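You operate a simulated robot arm through the tools that you are given. There is no shell and no other tool.

Carry out the task below with a simulated two-armed robot. There is one attempt and no reset: what you move stays moved.

JOB
Pick up the yellow canister marked "53" from the wall ledge with one hand, pass it to the other hand and put it on the marked patch on the fitting table. Set down upright: yellow canister.

Only the result counts: the job must be done as asked and must still hold three seconds after the hand-in. Knocking over, shifting, dropping, spilling or breaking anything else fails it.

ROBOT AND FRAMES
Two 7-joint arms with two-finger grippers on one trunk, on a base that moves. Base frame: it is fixed to the floor where the robot stands at the start and does not move with it; the origin is under the middle of the robot, x ahead of it, y to its left, z up. Lengths are in mm, angles in degrees, forces in N, time in s.
The left shoulder is at the start at [60, 123, 945], the right one opposite. With the tool pointing down near the work surface each hand reaches from about 300 to 780 mm from the robot's upright axis, wherever it stands, measured 20 degrees to its own side. Places, roughly: marked patch on the fitting table (16x15 cm) [2020, 360, 880]; yellow canister [-1250, -2000, 1000]. Payload 1.47 kg a hand.
The TCP of each hand is the grasp point between the finger pads, 16 mm short of the fingertips. In the tool frame z runs along the fingers and y along their closing line. The gripper opens to 87 mm; its body begins 55 mm behind the TCP.
Orientation is told as [roll, pitch, yaw] about the base's x, y, z axes, in that order, counted from this pose: with the fingers straight down and closing along the base's y, the tool's x points along the base's -x, its y along +y and its z along -z.

CONTROLS
- The arms move only by the tool play_rows. It takes "left_motion", "right_motion" or both (then of equal length, played together; a hand with none holds still); each is a list of rows, each an object (a shift or turn left out is 0, a gripper value left out holds the last) with "rot": the turn, a rotation vector about the base's x, y, z in degrees, a list of three; "xyz": the shift along the base's x, y, z in mm, a list of three; "gripper": the closure, from 0 (fully open) to 1 (shut). In form: [{"rot": [rx, ry, rz], "xyz": [x, y, z], "gripper": gripper}, ...]. A call has 1 to 20 rows; each row shifts and turns the commanded pose from where the row before left it. Each row takes 0.2 s and may step no farther than 50 mm and 8.6 degrees from the row before; otherwise, or with a gripper value out of range, the whole call is refused. A pose out of reach is approached as far as the arm can. The call stops where the force on the tool passes 40 N (or 10 N more than at its start, if that is more) or the arm is blocked; 0.2 s more then pass. The fingers move at their own pace (about 153 mm/s each) and stop on an object; they squeeze with about 28 N. The grip force told is the motor's: it shows also when the fingers shut on nothing. Time passes only in rows, and 0.2 s behind the last, so rows that do not move let the fingers close. It gives the time, the measured TCP pose, the force on the tool (base axes), the opening and the grip force at its end, in the units of the frame above (readings bear some noise), with the torque about the TCP (base axes, N m) and any sound that the robot's microphone picked up.
- Cameras (640 x 400 px; columns grow to the right, rows downward): "scene" is now at [94.5, 1.9, 1526.7]; the picture's right is [-0.07, -1.00, 0.00], its down [-0.64, 0.04, -0.77] and it looks along [0.77, -0.05, -0.64] (base axes); focal length 268 px, centre (320, 200). "left" rides on the left gripper at [73, -12, -90] in its tool frame; the picture's right is [0.16, 0.99, 0.00], its down [-0.72, 0.12, -0.68] and it looks along [-0.67, 0.11, 0.73] (tool axes); focal length 247 px, centre (320, 200). "right" rides on the right gripper at [73, 12, -90] in its tool frame; the picture's right is [-0.16, 0.99, 0.00], its down [-0.72, -0.12, -0.68] and it looks along [-0.67, -0.11, 0.73] (tool axes); focal length 247 px, centre (320, 200). There is no depth. A picture from a camera that has moved, and an enlarged one, comes with that camera's place and axes in the base frame and with its lens. The place of the scene camera against the robot may be out by one fixed shift of up to 18 mm in any direction.
- capture(camera): a new picture of that camera. The clock stands still meanwhile.
- slide_trunk(by): moves the trunk up (or, below 0, down) by that many mm; the arms and the scene camera ride with it, the base frame stays. It gives what a move gives, with no picture.
- steer(legs): drives the robot by 1 to 6 legs, each [ahead, left, turn to the left] in mm, mm and degrees, along the robot's own axes; the way and the turn of a leg run together, so that a leg with both is an arc; at most 1500 mm and 180 degrees a leg. The arms and the cameras ride along, it lands a little off, and it stops where it bumps. It gives what a move gives.
- turn_head(pan, tilt): turns the head with the scene camera to pan (to the left, within 120 degrees either way) and tilt (down, from -29 to 69), counted from straight ahead of the robot. It gives what a move gives.
- close_up(camera, box): a new picture of the part [left, top, right, bottom] of that camera's present view, enlarged. The clock stands still meanwhile.
- hand_in(): hands the job in; it is judged then, once.

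Nothing tells you exact positions but the pictures and the camera data. Unless the task says otherwise, let go and move clear before handing in.

The tools are called as a command line: name --argument value ..., lists and objects as JSON in quotes. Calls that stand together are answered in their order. play_rows: Moves the arms, as the interface text tells. Its arguments: {"type":"object","properties":{"left_motion":{"type":"array","items":{"type":"object","properties":{"rot":{"type":"array","items":{"type":"number"}},"xyz":{"type":"array","items":{"type":"number"}},"gripper":{"type":"number"}}}},"right_motion":{"type":"array","items":{"type":"object","properties":{"rot":{"type":"array","items":{"type":"number"}},"xyz":{"type":"array","items":{"type":"number"}},"gripper":{"type":"number"}}}}},"required":[]} The other tools are called the same way: slide_trunk (by) moves the trunk up or down; steer (legs) drives the base; turn_head (pan, tilt) turns the head that bears the scene camera; capture (camera) takes a picture; close_up (camera, box) takes an enlarged picture of a part of a camera's view; hand_in () hands the job in.

At the start:

```text
t: 0.0
left_eef_pos: [467.4, 246.8, 1155.9]
left_tcp_rot: [0.0, 0.0, 0.0]
left_ft_force: [-0.1, 0.4, -0.7]
left_moment: [-0.01, 0.02, -0.02]
left_finger_gap: 87.1
left_gripper_force: 0.1
right_eef_pos: [374.4, -117.8, 1221.2]
right_tcp_rot: [0.0, -0.1, -0.1]
right_ft_force: [0.5, -0.7, 0.6]
right_moment: [-0.01, -0.02, 0.0]
right_finger_gap: 87.0
right_gripper_force: 0.0
trunk travel left (down, up): [-100.0, 130.0]
robot x, y, heading: [-0.0, -2.8, 0.0]
head pan, tilt (commanded): [-3.9, 39.7]
```

scene: 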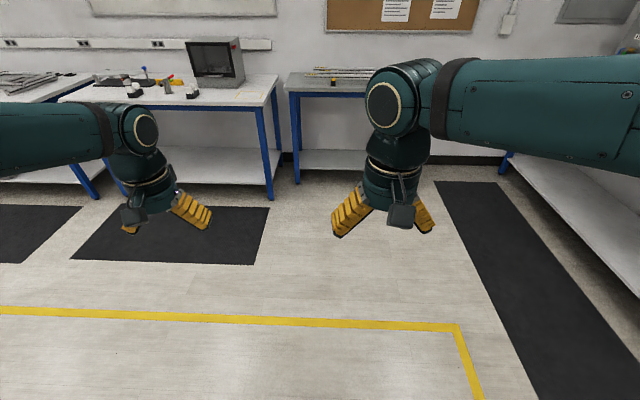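
right: 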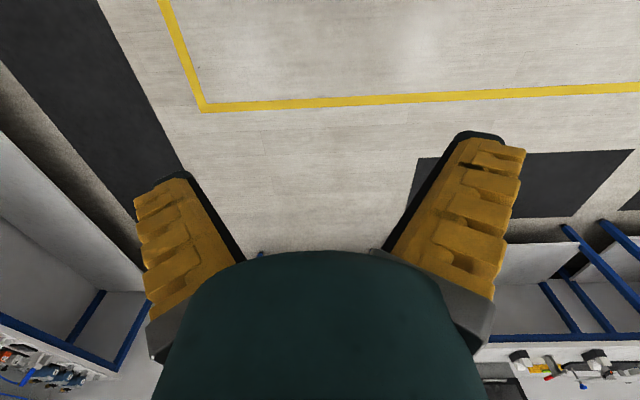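
left: 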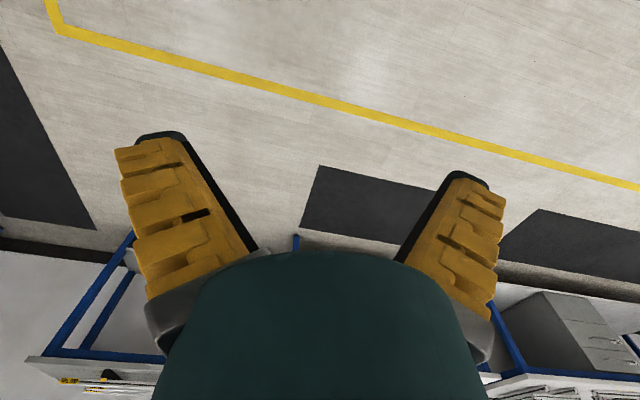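

The scene view shows the fitting tables ahead and the arms stretched forward; the canister should be behind me on the right. I look around with the head first.

turn_head --pan -115 --tilt 20

capture --camera "scene"

```text
t: 1.9
left_eef_pos: [466.6, 246.9, 1154.6]
left_tcp_rot: [0.0, 0.0, -0.1]
left_ft_force: [0.9, 0.1, 0.3]
left_moment: [0.0, -0.01, -0.02]
left_finger_gap: 86.8
left_gripper_force: 0.1
right_eef_pos: [375.2, -117.2, 1221.5]
right_tcp_rot: [0.0, -0.1, 0.0]
right_ft_force: [-0.3, 0.6, 0.6]
right_moment: [0.01, -0.02, -0.01]
right_finger_gap: 86.9
right_gripper_force: 0.0
trunk travel left (down, up): [-100.0, 130.0]
robot x, y, heading: [1.0, 0.0, -0.2]
head pan, tilt (commanded): [-115.0, 20.0]
```

```text
taken
camera scene: at [-29.8, -76.7, 1557.6], right [-0.91, 0.42, 0.0], down [0.14, 0.31, -0.94], along [-0.4, -0.85, -0.34], focal length 268 px, centre (320, 200)
```

scene: 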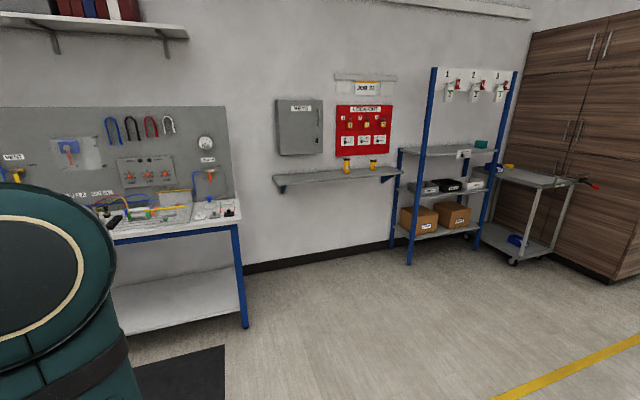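

close_up --camera "scene" --box '[260, 60, 420, 200]'

close_up --camera "scene" --box '[325, 145, 405, 195]'

```text
2.86 times, centred on (340, 130) of scene
camera zoom: at [-29.8, -76.7, 1557.6], right [-0.91, 0.42, 0.0], down [0.14, 0.31, -0.94], along [-0.4, -0.85, -0.34], focal length 767 px, centre (263, 400)
```

zoom: 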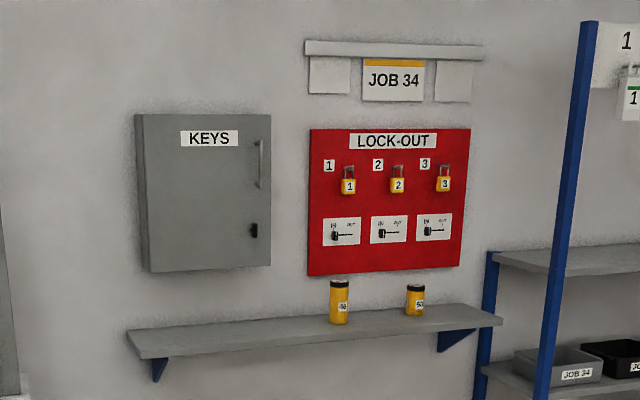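

```text
8.00 times, centred on (365, 170) of scene
camera zoom: at [-29.8, -76.7, 1557.6], right [-0.91, 0.42, 0.0], down [0.14, 0.31, -0.94], along [-0.4, -0.85, -0.34], focal length 2147 px, centre (-40, 440)
```

zoom: 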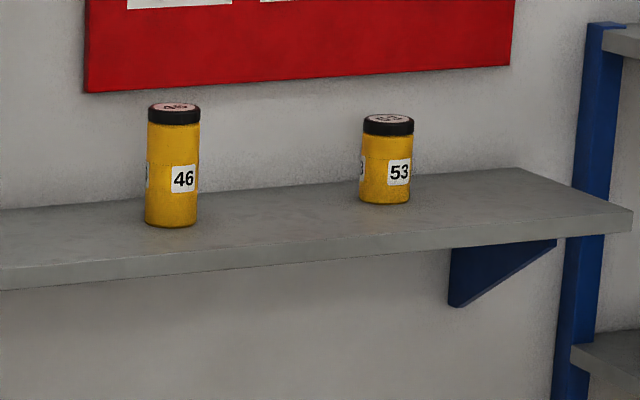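

Canister "53" is the shorter one on the right of the ledge, next to "46". Next I look at the fitting table and the marked patch before driving.

turn_head --pan 10 --tilt 20

capture --camera "scene"

close_up --camera "scene" --box '[200, 140, 400, 265]'

turn_head --pan -60 --tilt 30

capture --camera "scene"

turn_head --pan 115 --tilt 25

capture --camera "scene"

```text
t: 3.9
left_eef_pos: [467.2, 245.5, 1155.4]
left_tcp_rot: [-0.1, 0.1, 0.0]
left_ft_force: [0.5, -0.4, -0.2]
left_moment: [-0.02, 0.0, -0.01]
left_finger_gap: 87.1
left_gripper_force: 0.0
right_eef_pos: [375.3, -117.4, 1221.6]
right_tcp_rot: [0.0, 0.0, 0.0]
right_ft_force: [-1.2, 0.2, 0.1]
right_moment: [0.01, 0.01, 0.01]
right_finger_gap: 86.8
right_gripper_force: 0.1
trunk travel left (down, up): [-100.0, 130.0]
robot x, y, heading: [1.5, 1.8, 0.0]
head pan, tilt (commanded): [10.0, 20.0]
```

```text
taken
camera scene: at [101.2, 23.8, 1557.6], right [0.17, -0.98, 0.0], down [-0.34, -0.06, -0.94], along [0.93, 0.16, -0.34], focal length 268 px, centre (320, 200)
```

scene: 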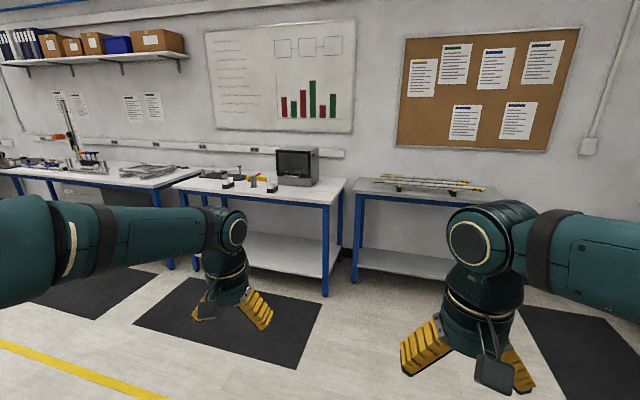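

```text
3.20 times, centred on (300, 202) of scene
camera zoom: at [101.2, 23.8, 1557.6], right [0.17, -0.98, 0.0], down [-0.34, -0.06, -0.94], along [0.93, 0.16, -0.34], focal length 859 px, centre (384, 192)
```

zoom: 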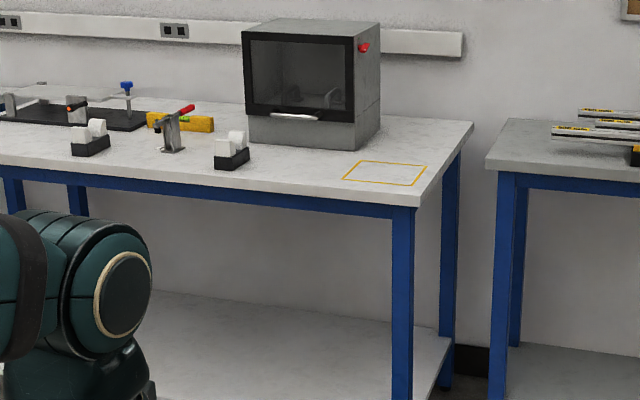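

```text
t: 5.3
left_eef_pos: [466.9, 246.8, 1156.0]
left_tcp_rot: [0.1, 0.1, 0.0]
left_ft_force: [0.3, -0.7, -0.3]
left_moment: [-0.01, 0.0, -0.03]
left_finger_gap: 87.0
left_gripper_force: 0.1
right_eef_pos: [375.7, -117.2, 1221.3]
right_tcp_rot: [0.1, 0.0, -0.1]
right_ft_force: [0.9, 0.4, -0.5]
right_moment: [-0.03, 0.03, 0.03]
right_finger_gap: 87.0
right_gripper_force: 0.1
trunk travel left (down, up): [-100.0, 130.0]
robot x, y, heading: [0.5, -5.6, 0.0]
head pan, tilt (commanded): [-60.0, 30.0]
```

```text
taken
camera scene: at [54.8, -70.6, 1541.6], right [-0.87, -0.5, 0.0], down [-0.25, 0.43, -0.87], along [0.43, -0.75, -0.5], focal length 268 px, centre (320, 200)
```

scene: 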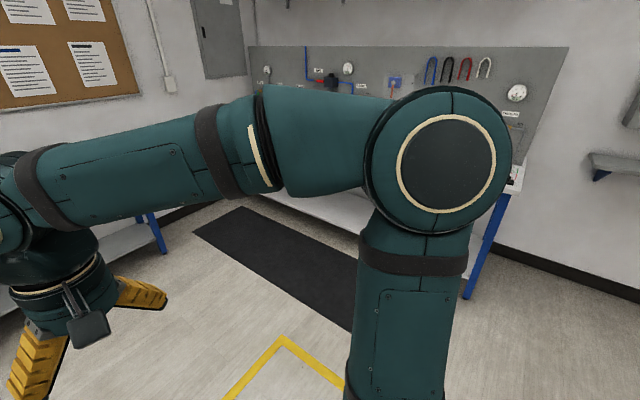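

```text
t: 8.0
left_eef_pos: [467.5, 246.6, 1155.0]
left_tcp_rot: [0.0, 0.0, -0.1]
left_ft_force: [0.5, 0.5, -0.2]
left_moment: [0.01, 0.0, 0.0]
left_finger_gap: 87.2
left_gripper_force: 0.1
right_eef_pos: [375.1, -116.9, 1221.4]
right_tcp_rot: [0.0, 0.0, 0.0]
right_ft_force: [-0.4, 0.4, 0.9]
right_moment: [0.0, 0.01, 0.0]
right_finger_gap: 87.0
right_gripper_force: 0.1
trunk travel left (down, up): [-100.0, 130.0]
robot x, y, heading: [3.3, -0.6, 0.1]
head pan, tilt (commanded): [115.0, 25.0]
```

```text
taken
camera scene: at [-29.4, 91.2, 1549.6], right [0.91, 0.42, 0.0], down [0.18, -0.38, -0.91], along [-0.38, 0.82, -0.42], focal length 268 px, centre (320, 200)
```

scene: 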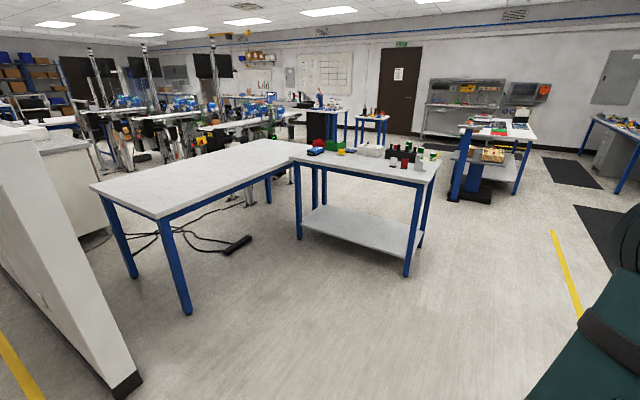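

The patch is a yellow-outlined rectangle at the near right corner of the table, with an oven to its left. I turn the base to face the ledge wall and look again.

steer --legs '[[0, 0, -90]]'

turn_head --pan -40 --tilt 20

capture --camera "scene"

turn_head --pan -110 --tilt 30

capture --camera "scene"

```text
t: 12.2
left_eef_pos: [247.9, -466.9, 1156.3]
left_tcp_rot: [-0.1, 0.0, -90.0]
left_ft_force: [-0.2, -0.7, 0.4]
left_moment: [-0.02, 0.01, 0.0]
left_finger_gap: 87.0
left_gripper_force: 0.0
right_eef_pos: [-117.3, -375.2, 1220.9]
right_tcp_rot: [0.0, -0.1, -90.1]
right_ft_force: [0.2, -0.4, -0.6]
right_moment: [-0.03, 0.03, 0.0]
right_finger_gap: 86.8
right_gripper_force: 0.0
trunk travel left (down, up): [-100.0, 130.0]
robot x, y, heading: [1.7, 0.6, -90.3]
head pan, tilt (commanded): [115.0, 25.0]
```

```text
t: 14.6
left_eef_pos: [247.2, -467.7, 1155.0]
left_tcp_rot: [0.0, 0.1, -89.9]
left_ft_force: [-0.5, -0.1, -1.2]
left_moment: [0.0, 0.01, -0.02]
left_finger_gap: 87.0
left_gripper_force: 0.1
right_eef_pos: [-116.9, -375.4, 1220.9]
right_tcp_rot: [0.0, 0.0, -90.1]
right_ft_force: [0.1, 0.7, -0.4]
right_moment: [0.02, 0.01, 0.01]
right_finger_gap: 87.0
right_gripper_force: 0.0
trunk travel left (down, up): [-100.0, 130.0]
robot x, y, heading: [-0.1, 1.5, -89.8]
head pan, tilt (commanded): [-40.0, 20.0]
```

```text
taken
camera scene: at [-60.3, -73.7, 1557.6], right [-0.77, 0.64, 0.0], down [0.22, 0.26, -0.94], along [-0.6, -0.72, -0.34], focal length 268 px, centre (320, 200)
```

scene: 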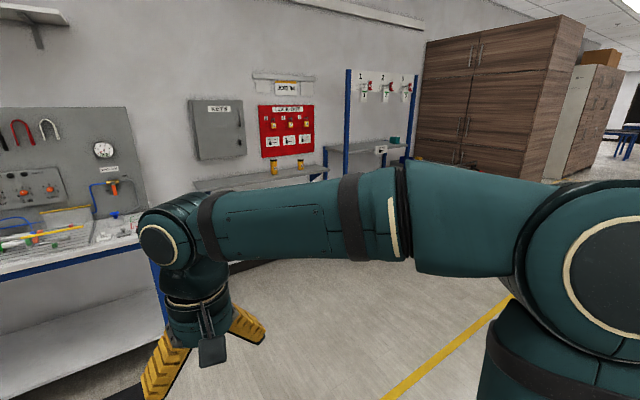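

```text
t: 16.0
left_eef_pos: [247.3, -467.0, 1155.9]
left_tcp_rot: [0.1, -0.1, -89.9]
left_ft_force: [-0.5, 0.4, -0.2]
left_moment: [0.0, 0.03, 0.01]
left_finger_gap: 86.8
left_gripper_force: 0.0
right_eef_pos: [-117.9, -374.9, 1221.4]
right_tcp_rot: [0.0, 0.0, -90.0]
right_ft_force: [0.1, -0.1, -0.9]
right_moment: [-0.01, -0.01, -0.03]
right_finger_gap: 87.1
right_gripper_force: 0.1
trunk travel left (down, up): [-100.0, 130.0]
robot x, y, heading: [-4.9, 2.6, -90.1]
head pan, tilt (commanded): [-110.0, 30.0]
```

```text
taken
camera scene: at [-85.5, 28.6, 1541.6], right [0.34, 0.94, 0.0], down [0.47, -0.17, -0.87], along [-0.81, 0.3, -0.5], focal length 268 px, centre (320, 200)
```

scene: 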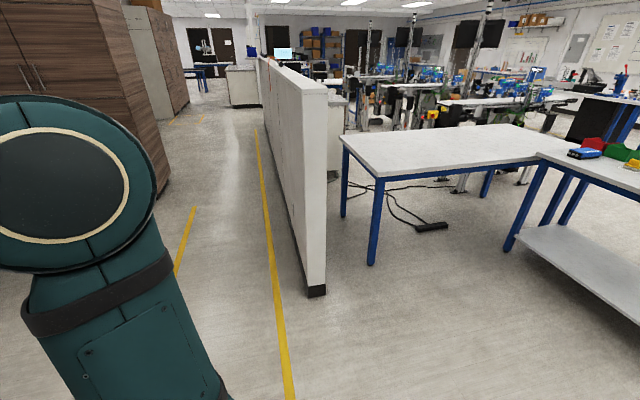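

The floor between me and the ledge is clear, with a low partition well behind. I drive diagonally to about 1 m from the ledge, right arm lined up with the canister.

steer --legs '[[900, -1200, 0]]'

turn_head --pan 0 --tilt 20

capture --camera "scene"

```text
t: 26.8
left_eef_pos: [-966.9, -1349.5, 1155.4]
left_tcp_rot: [0.0, 0.0, -90.8]
left_ft_force: [-0.1, 0.3, 0.0]
left_moment: [-0.01, -0.01, -0.01]
left_finger_gap: 87.3
left_gripper_force: 0.0
right_eef_pos: [-1329.4, -1251.6, 1221.4]
right_tcp_rot: [0.0, 0.1, -90.9]
right_ft_force: [0.7, -0.6, 0.4]
right_moment: [-0.03, 0.0, -0.01]
right_finger_gap: 86.9
right_gripper_force: 0.1
trunk travel left (down, up): [-100.0, 130.0]
robot x, y, heading: [-1202.3, -878.3, -90.8]
head pan, tilt (commanded): [-110.0, 30.0]
```

```text
t: 28.7
left_eef_pos: [-968.0, -1347.5, 1155.5]
left_tcp_rot: [0.0, 0.0, -90.9]
left_ft_force: [-0.7, 0.1, -1.4]
left_moment: [-0.01, -0.01, -0.02]
left_finger_gap: 87.1
left_gripper_force: 0.1
right_eef_pos: [-1330.1, -1251.9, 1220.9]
right_tcp_rot: [0.0, 0.1, -90.8]
right_ft_force: [0.3, -0.5, -0.5]
right_moment: [-0.01, 0.02, 0.03]
right_finger_gap: 87.2
right_gripper_force: 0.1
trunk travel left (down, up): [-100.0, 130.0]
robot x, y, heading: [-1203.7, -881.0, -90.8]
head pan, tilt (commanded): [0.0, 20.0]
```

```text
taken
camera scene: at [-1209.3, -973.1, 1557.6], right [-1.0, 0.01, 0.0], down [0.01, 0.34, -0.94], along [-0.01, -0.94, -0.34], focal length 268 px, centre (320, 200)
```

scene: 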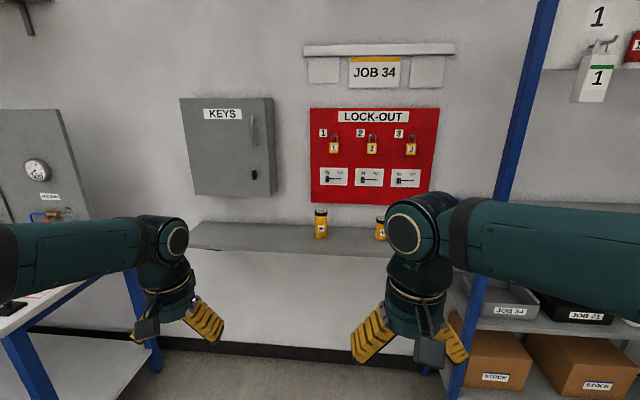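

Triangulating from two views, canister 53 is near [-1489, -2030] with the ledge top around z ≈ 982. I now tilt the right tool forward (for a slanted grasp) and pull the left hand back, in free space.

play_rows --right_motion '[{"rot": [-7.5, 0, 0], "xyz": [-8, -22, -10]}, {"rot": [-7.5, 0, 0], "xyz": [-8, -22, -10]}, {"rot": [-7.5, 0, 0], "xyz": [-8, -22, -10]}, {"rot": [-7.5, 0, 0], "xyz": [-8, -22, -10]}, {"rot": [-7.5, 0, 0], "xyz": [-8, -22, -10]}, {"rot": [-7.5, 0, 0], "xyz": [-8, -22, -10]}, {"rot": [-7.5, 0, 0], "xyz": [-8, -22, -10]}]' --left_motion '[{"xyz": [0, 20, 0]}, {"xyz": [0, 20, 0]}, {"xyz": [0, 20, 0]}, {"xyz": [0, 20, 0]}, {"xyz": [0, 20, 0]}, {"xyz": [0, 20, 0]}, {"xyz": [0, 20, 0]}]'

capture --camera "scene"

capture --camera "right"

```text
t: 30.3
left_eef_pos: [-967.7, -1208.1, 1155.8]
left_tcp_rot: [-0.1, 0.0, -90.7]
left_ft_force: [-0.1, -0.3, 0.2]
left_moment: [0.0, -0.03, 0.01]
left_finger_gap: 86.9
left_gripper_force: 0.0
right_eef_pos: [-1384.1, -1405.2, 1150.7]
right_tcp_rot: [1.2, -52.5, -91.5]
right_ft_force: [0.1, 0.0, 0.0]
right_moment: [-0.02, 0.02, 0.02]
right_finger_gap: 87.1
right_gripper_force: 0.0
trunk travel left (down, up): [-100.0, 130.0]
robot x, y, heading: [-1209.8, -876.3, -90.9]
head pan, tilt (commanded): [0.0, 20.0]
```

```text
taken
camera scene: at [-1209.5, -973.1, 1557.6], right [-1.0, 0.01, 0.0], down [0.01, 0.34, -0.94], along [-0.01, -0.94, -0.34], focal length 268 px, centre (320, 200)
```

scene: 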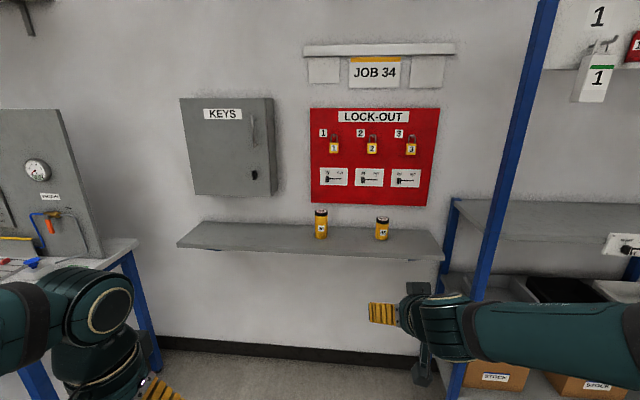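

```text
taken
camera right: at [-1372.8, -1289.9, 1148.7], right [0.98, -0.1, 0.14], down [-0.13, 0.1, 0.99], along [-0.12, -0.99, 0.08], focal length 247 px, centre (320, 200)
```

right: 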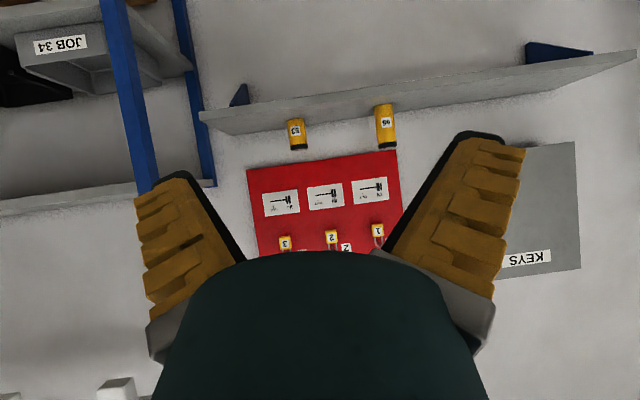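

Canister 53 and its surroundings are visible in both cameras now. I take close-ups to fix its place and height before driving in.

close_up --camera "right" --box '[260, 90, 420, 190]'

close_up --camera "scene" --box '[300, 195, 460, 295]'

```text
4.00 times, centred on (340, 140) of right
camera zoom: at [-1372.8, -1289.9, 1148.7], right [0.98, -0.1, 0.14], down [-0.13, 0.1, 0.99], along [-0.12, -0.99, 0.08], focal length 988 px, centre (240, 440)
```

zoom: 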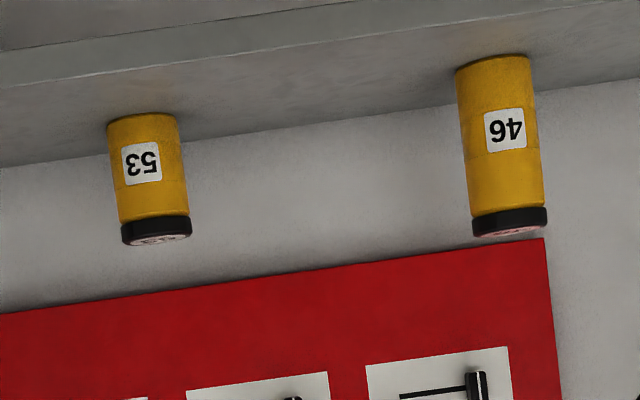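

```text
4.00 times, centred on (380, 245) of scene
camera zoom: at [-1209.5, -973.1, 1557.6], right [-1.0, 0.01, 0.0], down [0.01, 0.34, -0.94], along [-0.01, -0.94, -0.34], focal length 1074 px, centre (80, 20)
```

zoom: 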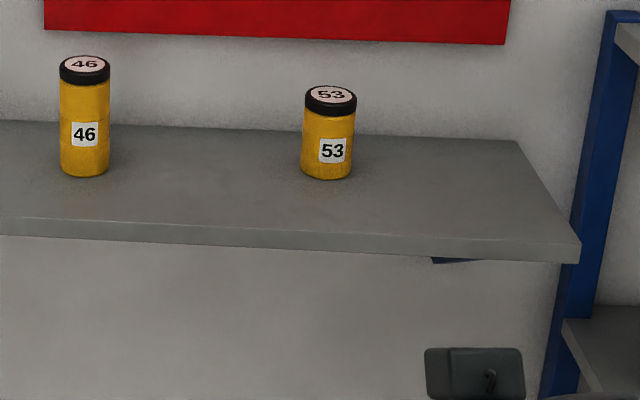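

Estimates from the two cameras disagree slightly (canister y between -2030 and -2090), so I drive closer and triangulate with the hand camera, which is more reliable.

steer --legs '[[350, -105, 0]]'

close_up --camera "right" --box '[200, 50, 440, 200]'

play_rows --right_motion '[{"xyz": [0, 0, -25]}, {"xyz": [0, 0, -25]}, {"xyz": [0, 0, -25]}, {"xyz": [0, 0, -15]}, {"xyz": [0, 0, 0]}]'

close_up --camera "right" --box '[200, 50, 440, 200]'

capture --camera "scene"

```text
t: 32.6
left_eef_pos: [-1077.6, -1554.4, 1155.9]
left_tcp_rot: [-0.1, -0.1, -90.7]
left_ft_force: [-0.7, 0.6, -0.9]
left_moment: [0.04, -0.01, 0.0]
left_finger_gap: 86.8
left_gripper_force: 0.2
right_eef_pos: [-1494.7, -1751.2, 1150.5]
right_tcp_rot: [1.1, -52.5, -91.4]
right_ft_force: [0.0, 0.0, -0.3]
right_moment: [0.02, 0.03, 0.03]
right_finger_gap: 86.9
right_gripper_force: 0.1
trunk travel left (down, up): [-100.0, 130.0]
robot x, y, heading: [-1314.3, -1222.4, -90.6]
head pan, tilt (commanded): [0.0, 20.0]
```

```text
2.67 times, centred on (320, 125) of right
camera zoom: at [-1482.3, -1636.2, 1148.7], right [0.99, -0.1, 0.14], down [-0.13, 0.1, 0.99], along [-0.12, -0.99, 0.08], focal length 659 px, centre (320, 400)
```

zoom: 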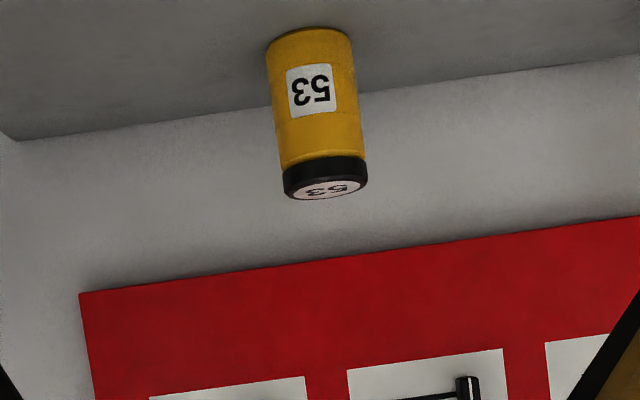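

```text
t: 33.8
left_eef_pos: [-1076.6, -1552.8, 1155.2]
left_tcp_rot: [0.0, -0.1, -90.8]
left_ft_force: [-0.6, 0.0, 0.1]
left_moment: [0.01, 0.0, 0.02]
left_finger_gap: 87.0
left_gripper_force: 0.0
right_eef_pos: [-1494.5, -1751.1, 1059.8]
right_tcp_rot: [1.1, -52.5, -91.3]
right_ft_force: [0.1, 0.1, -0.4]
right_moment: [0.0, 0.01, -0.04]
right_finger_gap: 87.0
right_gripper_force: 0.1
trunk travel left (down, up): [-100.0, 130.0]
robot x, y, heading: [-1319.9, -1224.9, -90.5]
head pan, tilt (commanded): [0.0, 20.0]
```

```text
2.67 times, centred on (320, 125) of right
camera zoom: at [-1482.1, -1635.5, 1058.7], right [0.99, -0.1, 0.14], down [-0.13, 0.1, 0.99], along [-0.12, -0.99, 0.09], focal length 659 px, centre (320, 400)
```

zoom: 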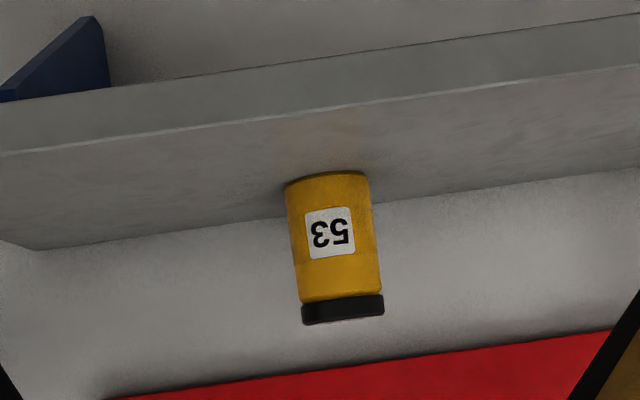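

```text
taken
camera scene: at [-1319.0, -1318.1, 1557.7], right [-1.0, 0.01, 0.0], down [0.0, 0.34, -0.94], along [-0.01, -0.94, -0.34], focal length 268 px, centre (320, 200)
```

scene: 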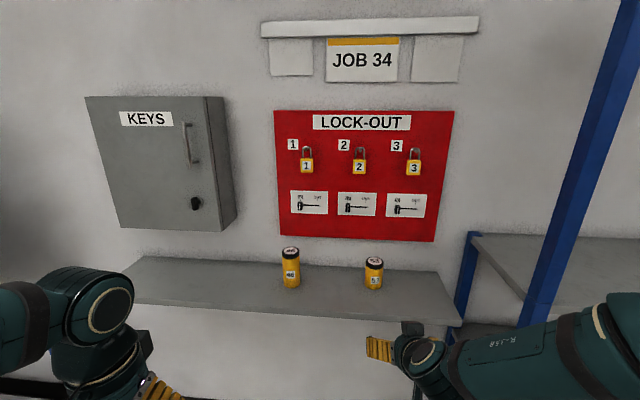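

Triangulation with the hand camera puts the canister base at about [-1511, -2087, 954], Ø≈56, height ≈90 mm; the ledge front edge is at y≈-1946. I check the finger width with a close-up before deciding grasp height.

close_up --camera "scene" --box '[340, 300, 500, 400]'

turn_head --pan -10 --tilt 40

capture --camera "scene"

close_up --camera "scene" --box '[300, 160, 460, 260]'

```text
4.00 times, centred on (420, 350) of scene
camera zoom: at [-1319.0, -1318.1, 1557.7], right [-1.0, 0.01, 0.0], down [0.0, 0.34, -0.94], along [-0.01, -0.94, -0.34], focal length 1074 px, centre (-80, -400)
```

zoom: 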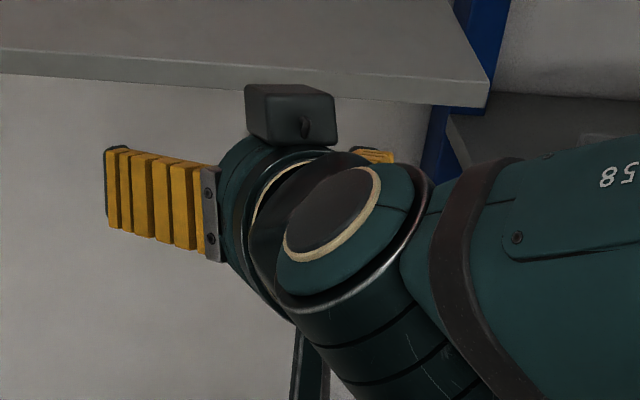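

```text
t: 34.6
left_eef_pos: [-1075.1, -1553.2, 1154.5]
left_tcp_rot: [0.1, 0.1, -90.7]
left_ft_force: [-0.8, 0.6, 0.3]
left_moment: [-0.05, 0.01, -0.01]
left_finger_gap: 87.0
left_gripper_force: 0.1
right_eef_pos: [-1494.3, -1750.8, 1061.7]
right_tcp_rot: [1.1, -52.5, -91.3]
right_ft_force: [-0.1, 0.4, -0.1]
right_moment: [0.03, 0.01, 0.02]
right_finger_gap: 87.2
right_gripper_force: 0.0
trunk travel left (down, up): [-100.0, 130.0]
robot x, y, heading: [-1320.0, -1222.0, -90.8]
head pan, tilt (commanded): [-10.0, 40.0]
```

```text
taken
camera scene: at [-1333.7, -1308.7, 1526.3], right [-0.98, 0.19, 0.0], down [0.12, 0.63, -0.77], along [-0.14, -0.75, -0.64], focal length 268 px, centre (320, 200)
```

scene: 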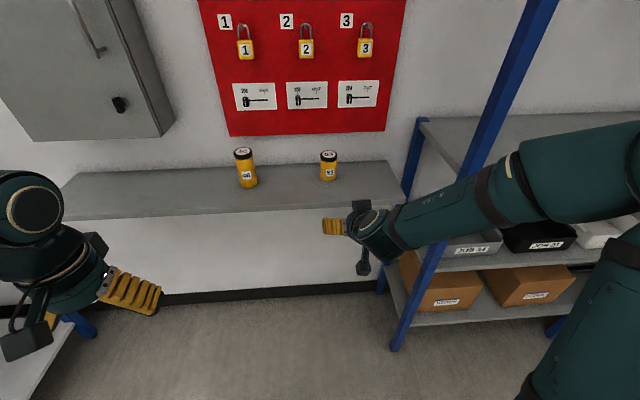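

```text
4.00 times, centred on (380, 210) of scene
camera zoom: at [-1333.7, -1308.7, 1526.3], right [-0.98, 0.19, 0.0], down [0.12, 0.63, -0.77], along [-0.14, -0.75, -0.64], focal length 1074 px, centre (80, 160)
```

zoom: 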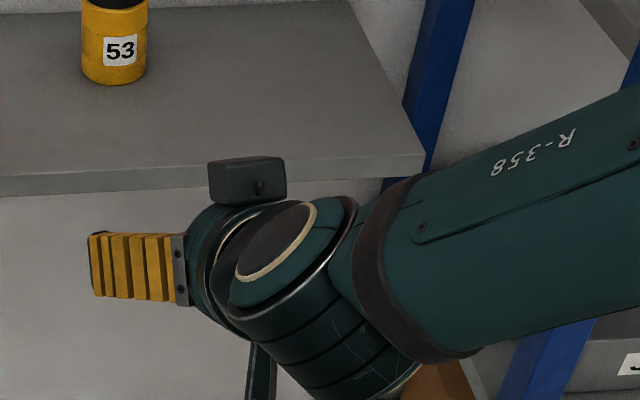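

The fingers look wide and flared when open, and there is a box on the far side of each hand, which matters for the hand-over. I test closing the right gripper in free air to see how the fingers really move.

play_rows --right_motion '[{"gripper": 0.36}, {"gripper": 0.36}, {"gripper": 0.36}]'

capture --camera "right"

play_rows --right_motion '[{"gripper": 1.0}, {"gripper": 1.0}, {"gripper": 1.0}, {"gripper": 1.0}]'

capture --camera "right"

close_up --camera "scene" --box '[300, 170, 420, 290]'

```text
t: 35.4
left_eef_pos: [-1075.8, -1553.5, 1155.8]
left_tcp_rot: [0.1, 0.0, -90.8]
left_ft_force: [-0.4, -0.7, -1.7]
left_moment: [0.01, -0.01, -0.01]
left_finger_gap: 87.2
left_gripper_force: 0.1
right_eef_pos: [-1493.4, -1749.8, 1061.5]
right_tcp_rot: [1.1, -52.5, -91.4]
right_ft_force: [0.1, -0.3, 0.1]
right_moment: [-0.01, 0.01, 0.0]
right_finger_gap: 60.2
right_gripper_force: 2.7
trunk travel left (down, up): [-100.0, 130.0]
robot x, y, heading: [-1316.0, -1224.1, -90.9]
head pan, tilt (commanded): [-10.0, 40.0]
```

```text
taken
camera right: at [-1482.1, -1635.6, 1058.9], right [0.99, -0.1, 0.14], down [-0.13, 0.1, 0.99], along [-0.12, -0.99, 0.09], focal length 247 px, centre (320, 200)
```

right: 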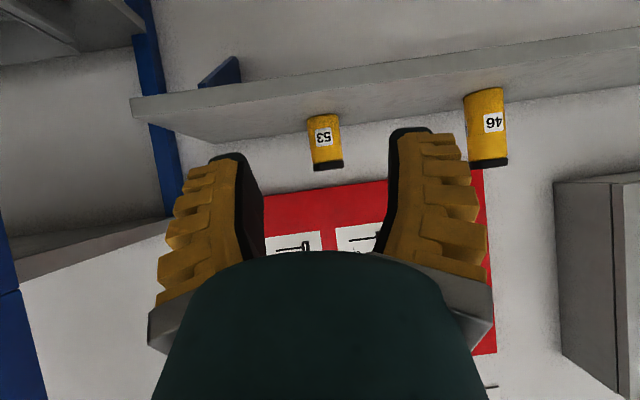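

```text
t: 36.4
left_eef_pos: [-1076.0, -1552.4, 1155.3]
left_tcp_rot: [0.1, 0.0, -90.7]
left_ft_force: [0.5, -0.2, -0.8]
left_moment: [0.0, 0.03, 0.01]
left_finger_gap: 86.9
left_gripper_force: 0.0
right_eef_pos: [-1494.2, -1750.5, 1061.1]
right_tcp_rot: [1.1, -52.5, -91.4]
right_ft_force: [0.1, -0.1, -0.3]
right_moment: [0.02, -0.02, 0.02]
right_finger_gap: 0.3
right_gripper_force: 27.9
trunk travel left (down, up): [-100.0, 130.0]
robot x, y, heading: [-1316.9, -1221.3, -90.9]
head pan, tilt (commanded): [-10.0, 40.0]
```

```text
taken
camera right: at [-1482.1, -1635.6, 1058.9], right [0.99, -0.1, 0.14], down [-0.13, 0.1, 0.99], along [-0.12, -0.99, 0.09], focal length 247 px, centre (320, 200)
```

right: 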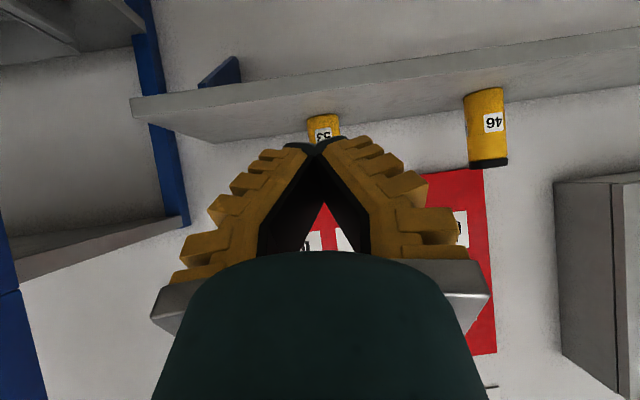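

```text
3.33 times, centred on (360, 230) of scene
camera zoom: at [-1333.7, -1308.7, 1526.2], right [-0.98, 0.19, 0.0], down [0.12, 0.63, -0.77], along [-0.14, -0.75, -0.64], focal length 895 px, centre (187, 100)
```

zoom: 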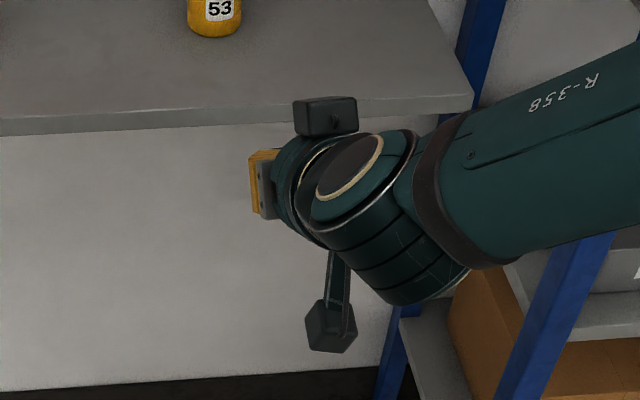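

The jaws pivot, being about parallel near 60 mm, which suits the 56 mm canister. Before picking I test the hand-over pose of the left hand (pointing right and slanting down) in free space, since joint limits are unknown; I also reopen the right gripper.

play_rows --left_motion '[{"rot": [-7.5, 0, 0], "xyz": [0, -8, 0]}, {"rot": [-7.5, 0, 0], "xyz": [0, -8, 0]}, {"rot": [-7.5, 0, 0], "xyz": [0, -8, 0]}, {"rot": [-7.5, 0, 0], "xyz": [0, -8, 0]}, {"rot": [-7.5, 0, 0], "xyz": [0, -8, 0]}, {"rot": [-7.5, 0, 0], "xyz": [0, -8, 0]}, {"rot": [-7.5, 0, 0], "xyz": [0, -8, 0]}, {"rot": [-7.5, 0, 0], "xyz": [0, -8, 0]}]' --right_motion '[{"gripper": 0}, {}, {}, {}, {}, {}, {}, {}]'

play_rows --left_motion '[{"rot": [0, 0, -8.2], "xyz": [-10, 0, 0]}, {"rot": [0, 0, -8.2], "xyz": [-10, 0, 0]}, {"rot": [0, 0, -8.2], "xyz": [-10, 0, 0]}, {"rot": [0, 0, -8.2], "xyz": [-10, 0, 0]}, {"rot": [0, 0, -8.2], "xyz": [-10, 0, 0]}, {"rot": [0, 0, -8.2], "xyz": [-10, 0, 0]}, {"rot": [0, 0, -8.2], "xyz": [-10, 0, 0]}, {"rot": [0, 0, -8.2], "xyz": [-10, 0, 0]}, {"rot": [0, 0, -8.2], "xyz": [-10, 0, 0]}, {"rot": [0, 0, -8.2], "xyz": [-10, 0, 0]}, {"rot": [0, 0, -8.0], "xyz": [-10, 0, 0]}]'

capture --camera "scene"

```text
t: 38.2
left_eef_pos: [-1066.2, -1646.3, 1183.6]
left_tcp_rot: [1.3, -59.8, -91.5]
left_ft_force: [0.4, 0.1, -0.2]
left_moment: [0.01, 0.0, 0.0]
left_finger_gap: 87.0
left_gripper_force: 0.1
left hand out of reach, approached as far as the arm can: row 6, 7, 8
right_eef_pos: [-1495.5, -1751.2, 1061.1]
right_tcp_rot: [1.1, -52.5, -91.3]
right_ft_force: [1.2, -0.8, -0.5]
right_moment: [-0.03, 0.0, 0.01]
right_finger_gap: 87.0
right_gripper_force: 0.0
trunk travel left (down, up): [-100.0, 130.0]
robot x, y, heading: [-1316.9, -1219.3, -90.5]
head pan, tilt (commanded): [-10.0, 40.0]
```

```text
t: 40.6
left_eef_pos: [-1176.6, -1644.8, 1181.8]
left_tcp_rot: [1.2, -60.0, 178.4]
left_ft_force: [0.2, 0.0, -0.6]
left_moment: [0.0, 0.0, -0.05]
left_finger_gap: 86.9
left_gripper_force: 0.1
right_eef_pos: [-1494.5, -1751.8, 1060.8]
right_tcp_rot: [1.1, -52.4, -91.2]
right_ft_force: [-0.5, -0.2, -0.9]
right_moment: [0.04, -0.01, 0.0]
right_finger_gap: 87.1
right_gripper_force: 0.1
trunk travel left (down, up): [-100.0, 130.0]
robot x, y, heading: [-1315.3, -1223.2, -90.7]
head pan, tilt (commanded): [-10.0, 40.0]
```

```text
taken
camera scene: at [-1333.9, -1309.4, 1526.2], right [-0.98, 0.19, 0.0], down [0.12, 0.63, -0.77], along [-0.14, -0.75, -0.64], focal length 268 px, centre (320, 200)
```

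scene: 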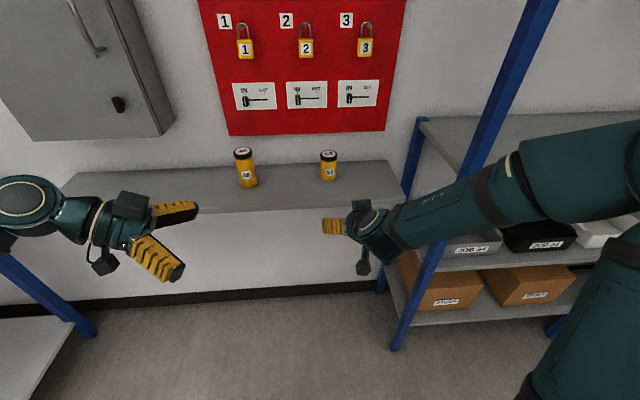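

The left hand reaches the hand-over attitude. I test whether it also reaches the robot's centre line in that attitude.

play_rows --left_motion '[{"xyz": [-28, -5, 0]}, {"xyz": [-28, -5, 0]}, {"xyz": [-28, -5, 0]}, {"xyz": [-28, -5, 0]}, {"xyz": [-28, -5, 0]}]'

capture --camera "scene"

capture --camera "left"

```text
t: 41.8
left_eef_pos: [-1316.5, -1670.8, 1183.6]
left_tcp_rot: [1.1, -59.9, 178.6]
left_ft_force: [0.6, 0.0, -0.4]
left_moment: [-0.02, 0.01, 0.0]
left_finger_gap: 87.3
left_gripper_force: 0.1
right_eef_pos: [-1495.1, -1750.9, 1061.8]
right_tcp_rot: [1.1, -52.6, -91.2]
right_ft_force: [-0.7, -0.3, 0.1]
right_moment: [0.02, 0.02, 0.06]
right_finger_gap: 87.0
right_gripper_force: 0.1
trunk travel left (down, up): [-100.0, 130.0]
robot x, y, heading: [-1315.9, -1225.5, -90.8]
head pan, tilt (commanded): [-10.0, 40.0]
```

```text
taken
camera scene: at [-1334.5, -1309.1, 1526.2], right [-0.98, 0.19, 0.0], down [0.12, 0.63, -0.77], along [-0.14, -0.75, -0.64], focal length 268 px, centre (320, 200)
```

scene: 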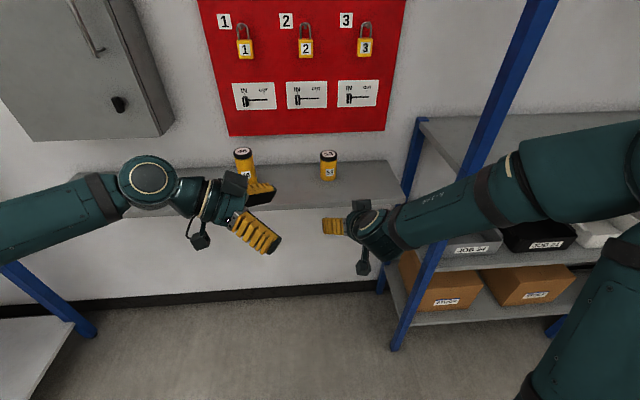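

```text
taken
camera left: at [-1201.7, -1661.2, 1164.6], right [0.07, -0.99, -0.13], down [0.23, -0.11, 0.97], along [-0.97, -0.1, 0.22], focal length 247 px, centre (320, 200)
```

left: 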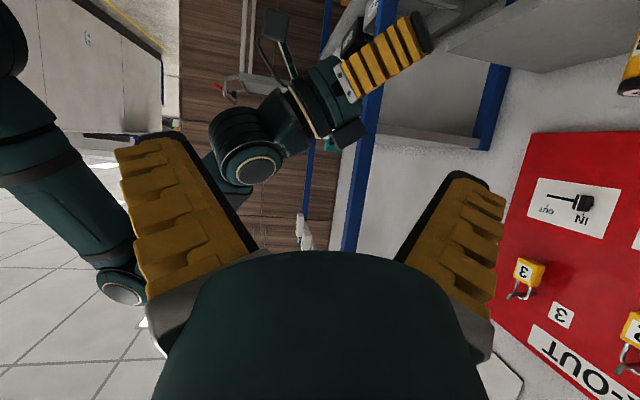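

Both hands can meet at the centre line. I move the left hand back to the left, drive 200 mm ahead, and re-check the canister with the right camera.

play_rows --left_motion '[{"xyz": [35, 4, 0]}, {"xyz": [35, 4, 0]}, {"xyz": [35, 4, 0]}, {"xyz": [35, 4, 0]}, {"xyz": [35, 4, 0]}, {"xyz": [35, 4, 0]}]'

steer --legs '[[200, 0, 0]]'

close_up --camera "right" --box '[200, 20, 440, 170]'

capture --camera "scene"

```text
t: 43.2
left_eef_pos: [-1103.8, -1645.7, 1182.5]
left_tcp_rot: [1.3, -59.9, 178.5]
left_ft_force: [0.6, -0.4, 0.4]
left_moment: [0.03, -0.03, 0.01]
left_finger_gap: 87.1
left_gripper_force: 0.2
right_eef_pos: [-1493.6, -1750.0, 1061.7]
right_tcp_rot: [0.9, -52.5, -91.2]
right_ft_force: [-0.5, -0.9, 0.6]
right_moment: [0.0, -0.01, 0.0]
right_finger_gap: 86.9
right_gripper_force: 0.0
trunk travel left (down, up): [-100.0, 130.0]
robot x, y, heading: [-1314.6, -1223.7, -90.9]
head pan, tilt (commanded): [-10.0, 40.0]
```

```text
t: 44.8
left_eef_pos: [-1105.8, -1846.0, 1182.0]
left_tcp_rot: [1.1, -60.0, 178.9]
left_ft_force: [0.2, -0.9, 0.6]
left_moment: [0.03, 0.05, -0.03]
left_finger_gap: 87.2
left_gripper_force: 0.1
right_eef_pos: [-1495.6, -1950.1, 1060.1]
right_tcp_rot: [1.1, -52.5, -91.1]
right_ft_force: [-0.1, 0.5, -0.5]
right_moment: [0.03, -0.01, 0.01]
right_finger_gap: 86.9
right_gripper_force: 0.1
trunk travel left (down, up): [-100.0, 130.0]
robot x, y, heading: [-1319.3, -1421.6, -90.4]
head pan, tilt (commanded): [-10.0, 40.0]
```

```text
2.67 times, centred on (320, 95) of right
camera zoom: at [-1483.1, -1835.0, 1058.4], right [0.99, -0.1, 0.14], down [-0.13, 0.1, 0.99], along [-0.11, -0.99, 0.08], focal length 659 px, centre (320, 480)
```

zoom: 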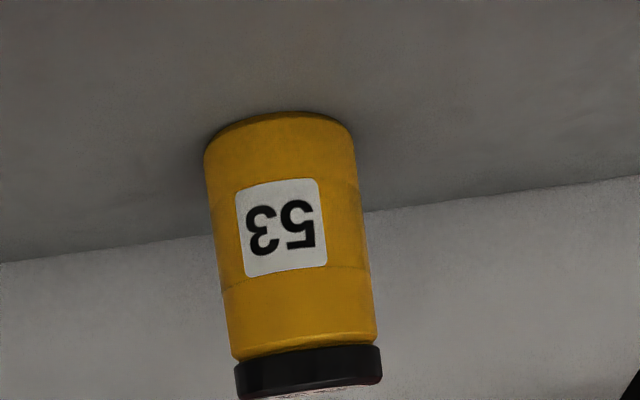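

```text
taken
camera scene: at [-1335.6, -1508.1, 1526.1], right [-0.98, 0.18, 0.0], down [0.12, 0.63, -0.77], along [-0.14, -0.75, -0.64], focal length 268 px, centre (320, 200)
```

scene: 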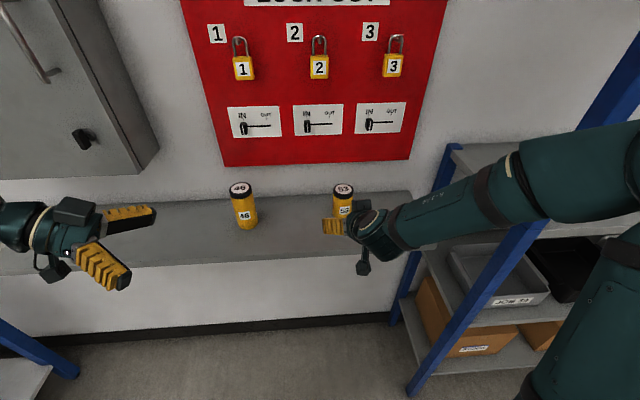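

Re-triangulation gives canister base centre ≈ [-1510, -2089, 953], consistent. I advance the open right hand around it, staying 45 mm above grasp height.

play_rows --right_motion '[{"xyz": [-2.4, -22.3, -5]}, {"xyz": [-2.4, -22.3, -5]}, {"xyz": [-2.4, -22.3, -5]}, {"xyz": [-2.4, -22.3, -5]}, {"xyz": [-2.4, -22.3, -5]}, {"xyz": [-2.4, -22.3, -5]}]'

capture --camera "right"

capture --camera "scene"

close_up --camera "scene" --box '[280, 150, 440, 250]'

```text
t: 46.2
left_eef_pos: [-1106.7, -1843.5, 1182.6]
left_tcp_rot: [1.2, -60.0, 178.8]
left_ft_force: [-0.3, 0.1, -0.5]
left_moment: [-0.01, 0.02, 0.0]
left_finger_gap: 87.0
left_gripper_force: 0.1
right_eef_pos: [-1509.1, -2084.1, 1029.7]
right_tcp_rot: [1.0, -52.5, -91.1]
right_ft_force: [0.1, 0.3, -0.1]
right_moment: [0.02, 0.01, -0.01]
right_finger_gap: 86.7
right_gripper_force: 0.0
trunk travel left (down, up): [-100.0, 130.0]
robot x, y, heading: [-1321.9, -1420.6, -90.5]
head pan, tilt (commanded): [-10.0, 40.0]
```

```text
taken
camera right: at [-1498.3, -1968.8, 1028.2], right [0.99, -0.1, 0.14], down [-0.13, 0.1, 0.99], along [-0.11, -0.99, 0.09], focal length 247 px, centre (320, 200)
```

right: 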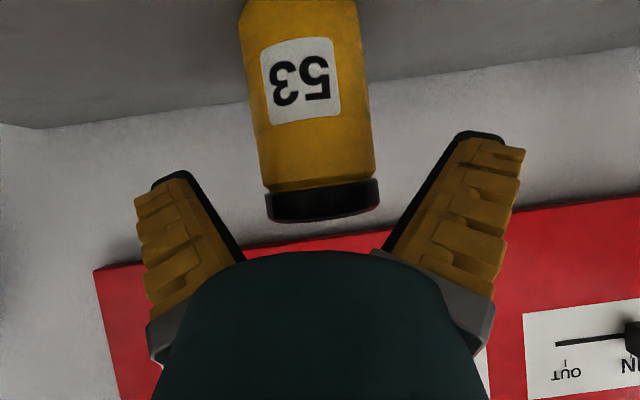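

```text
taken
camera scene: at [-1335.7, -1507.4, 1526.2], right [-0.98, 0.18, 0.0], down [0.12, 0.63, -0.77], along [-0.14, -0.75, -0.64], focal length 268 px, centre (320, 200)
```

scene: 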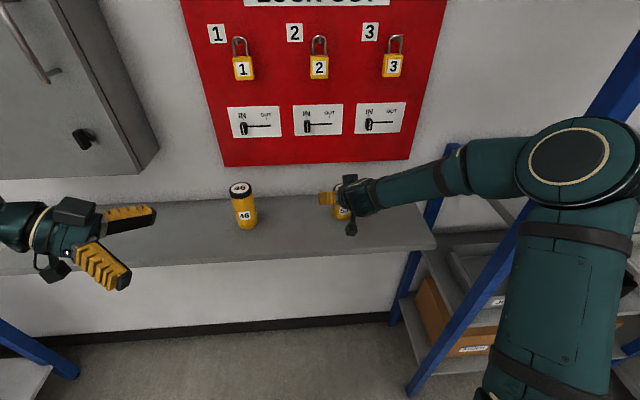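

```text
4.00 times, centred on (360, 200) of scene
camera zoom: at [-1335.7, -1507.4, 1526.2], right [-0.98, 0.18, 0.0], down [0.12, 0.63, -0.77], along [-0.14, -0.75, -0.64], focal length 1074 px, centre (160, 200)
```

zoom: 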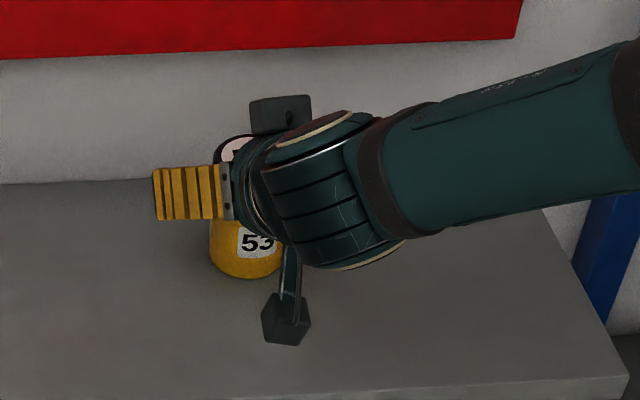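

The canister sits centred between the fingers (x ≈ -1511 vs TCP -1509). I lower the hand toward grasp height in two stages, checking forces.

play_rows --right_motion '[{"xyz": [-0.5, 0, -10]}, {"xyz": [-0.5, 0, -10]}, {"xyz": [0, 0, -10]}, {}]'

capture --camera "right"

close_up --camera "scene" --box '[280, 150, 440, 250]'

```text
t: 47.2
left_eef_pos: [-1105.3, -1842.5, 1182.3]
left_tcp_rot: [1.2, -60.1, 178.7]
left_ft_force: [0.2, -0.3, -0.1]
left_moment: [0.04, -0.02, 0.0]
left_finger_gap: 87.3
left_gripper_force: 0.1
right_eef_pos: [-1510.3, -2082.9, 1002.2]
right_tcp_rot: [1.1, -52.4, -91.1]
right_ft_force: [0.0, 0.6, 0.3]
right_moment: [-0.04, -0.03, -0.03]
right_finger_gap: 86.9
right_gripper_force: 0.0
trunk travel left (down, up): [-100.0, 130.0]
robot x, y, heading: [-1316.3, -1421.5, -90.4]
head pan, tilt (commanded): [-10.0, 40.0]
```

```text
taken
camera right: at [-1498.3, -1967.5, 998.8], right [0.99, -0.1, 0.14], down [-0.13, 0.1, 0.99], along [-0.11, -0.99, 0.09], focal length 247 px, centre (320, 200)
```

right: 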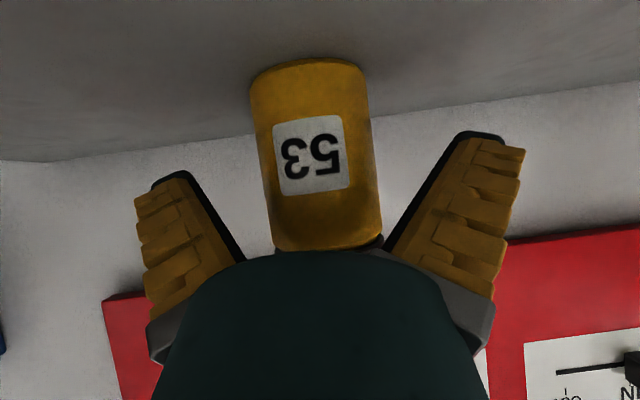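

```text
4.00 times, centred on (360, 200) of scene
camera zoom: at [-1335.5, -1506.6, 1526.3], right [-0.98, 0.18, 0.0], down [0.12, 0.63, -0.77], along [-0.14, -0.75, -0.64], focal length 1074 px, centre (160, 200)
```

zoom: 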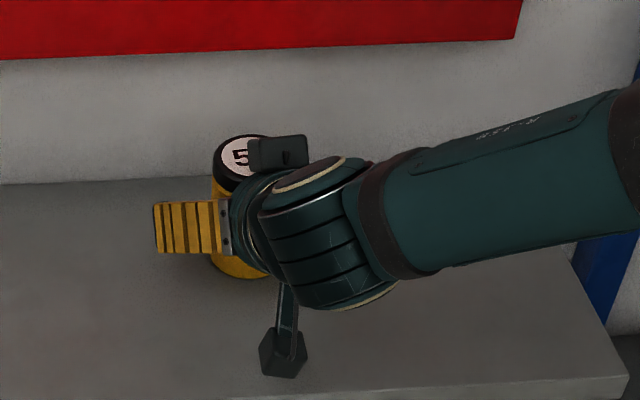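

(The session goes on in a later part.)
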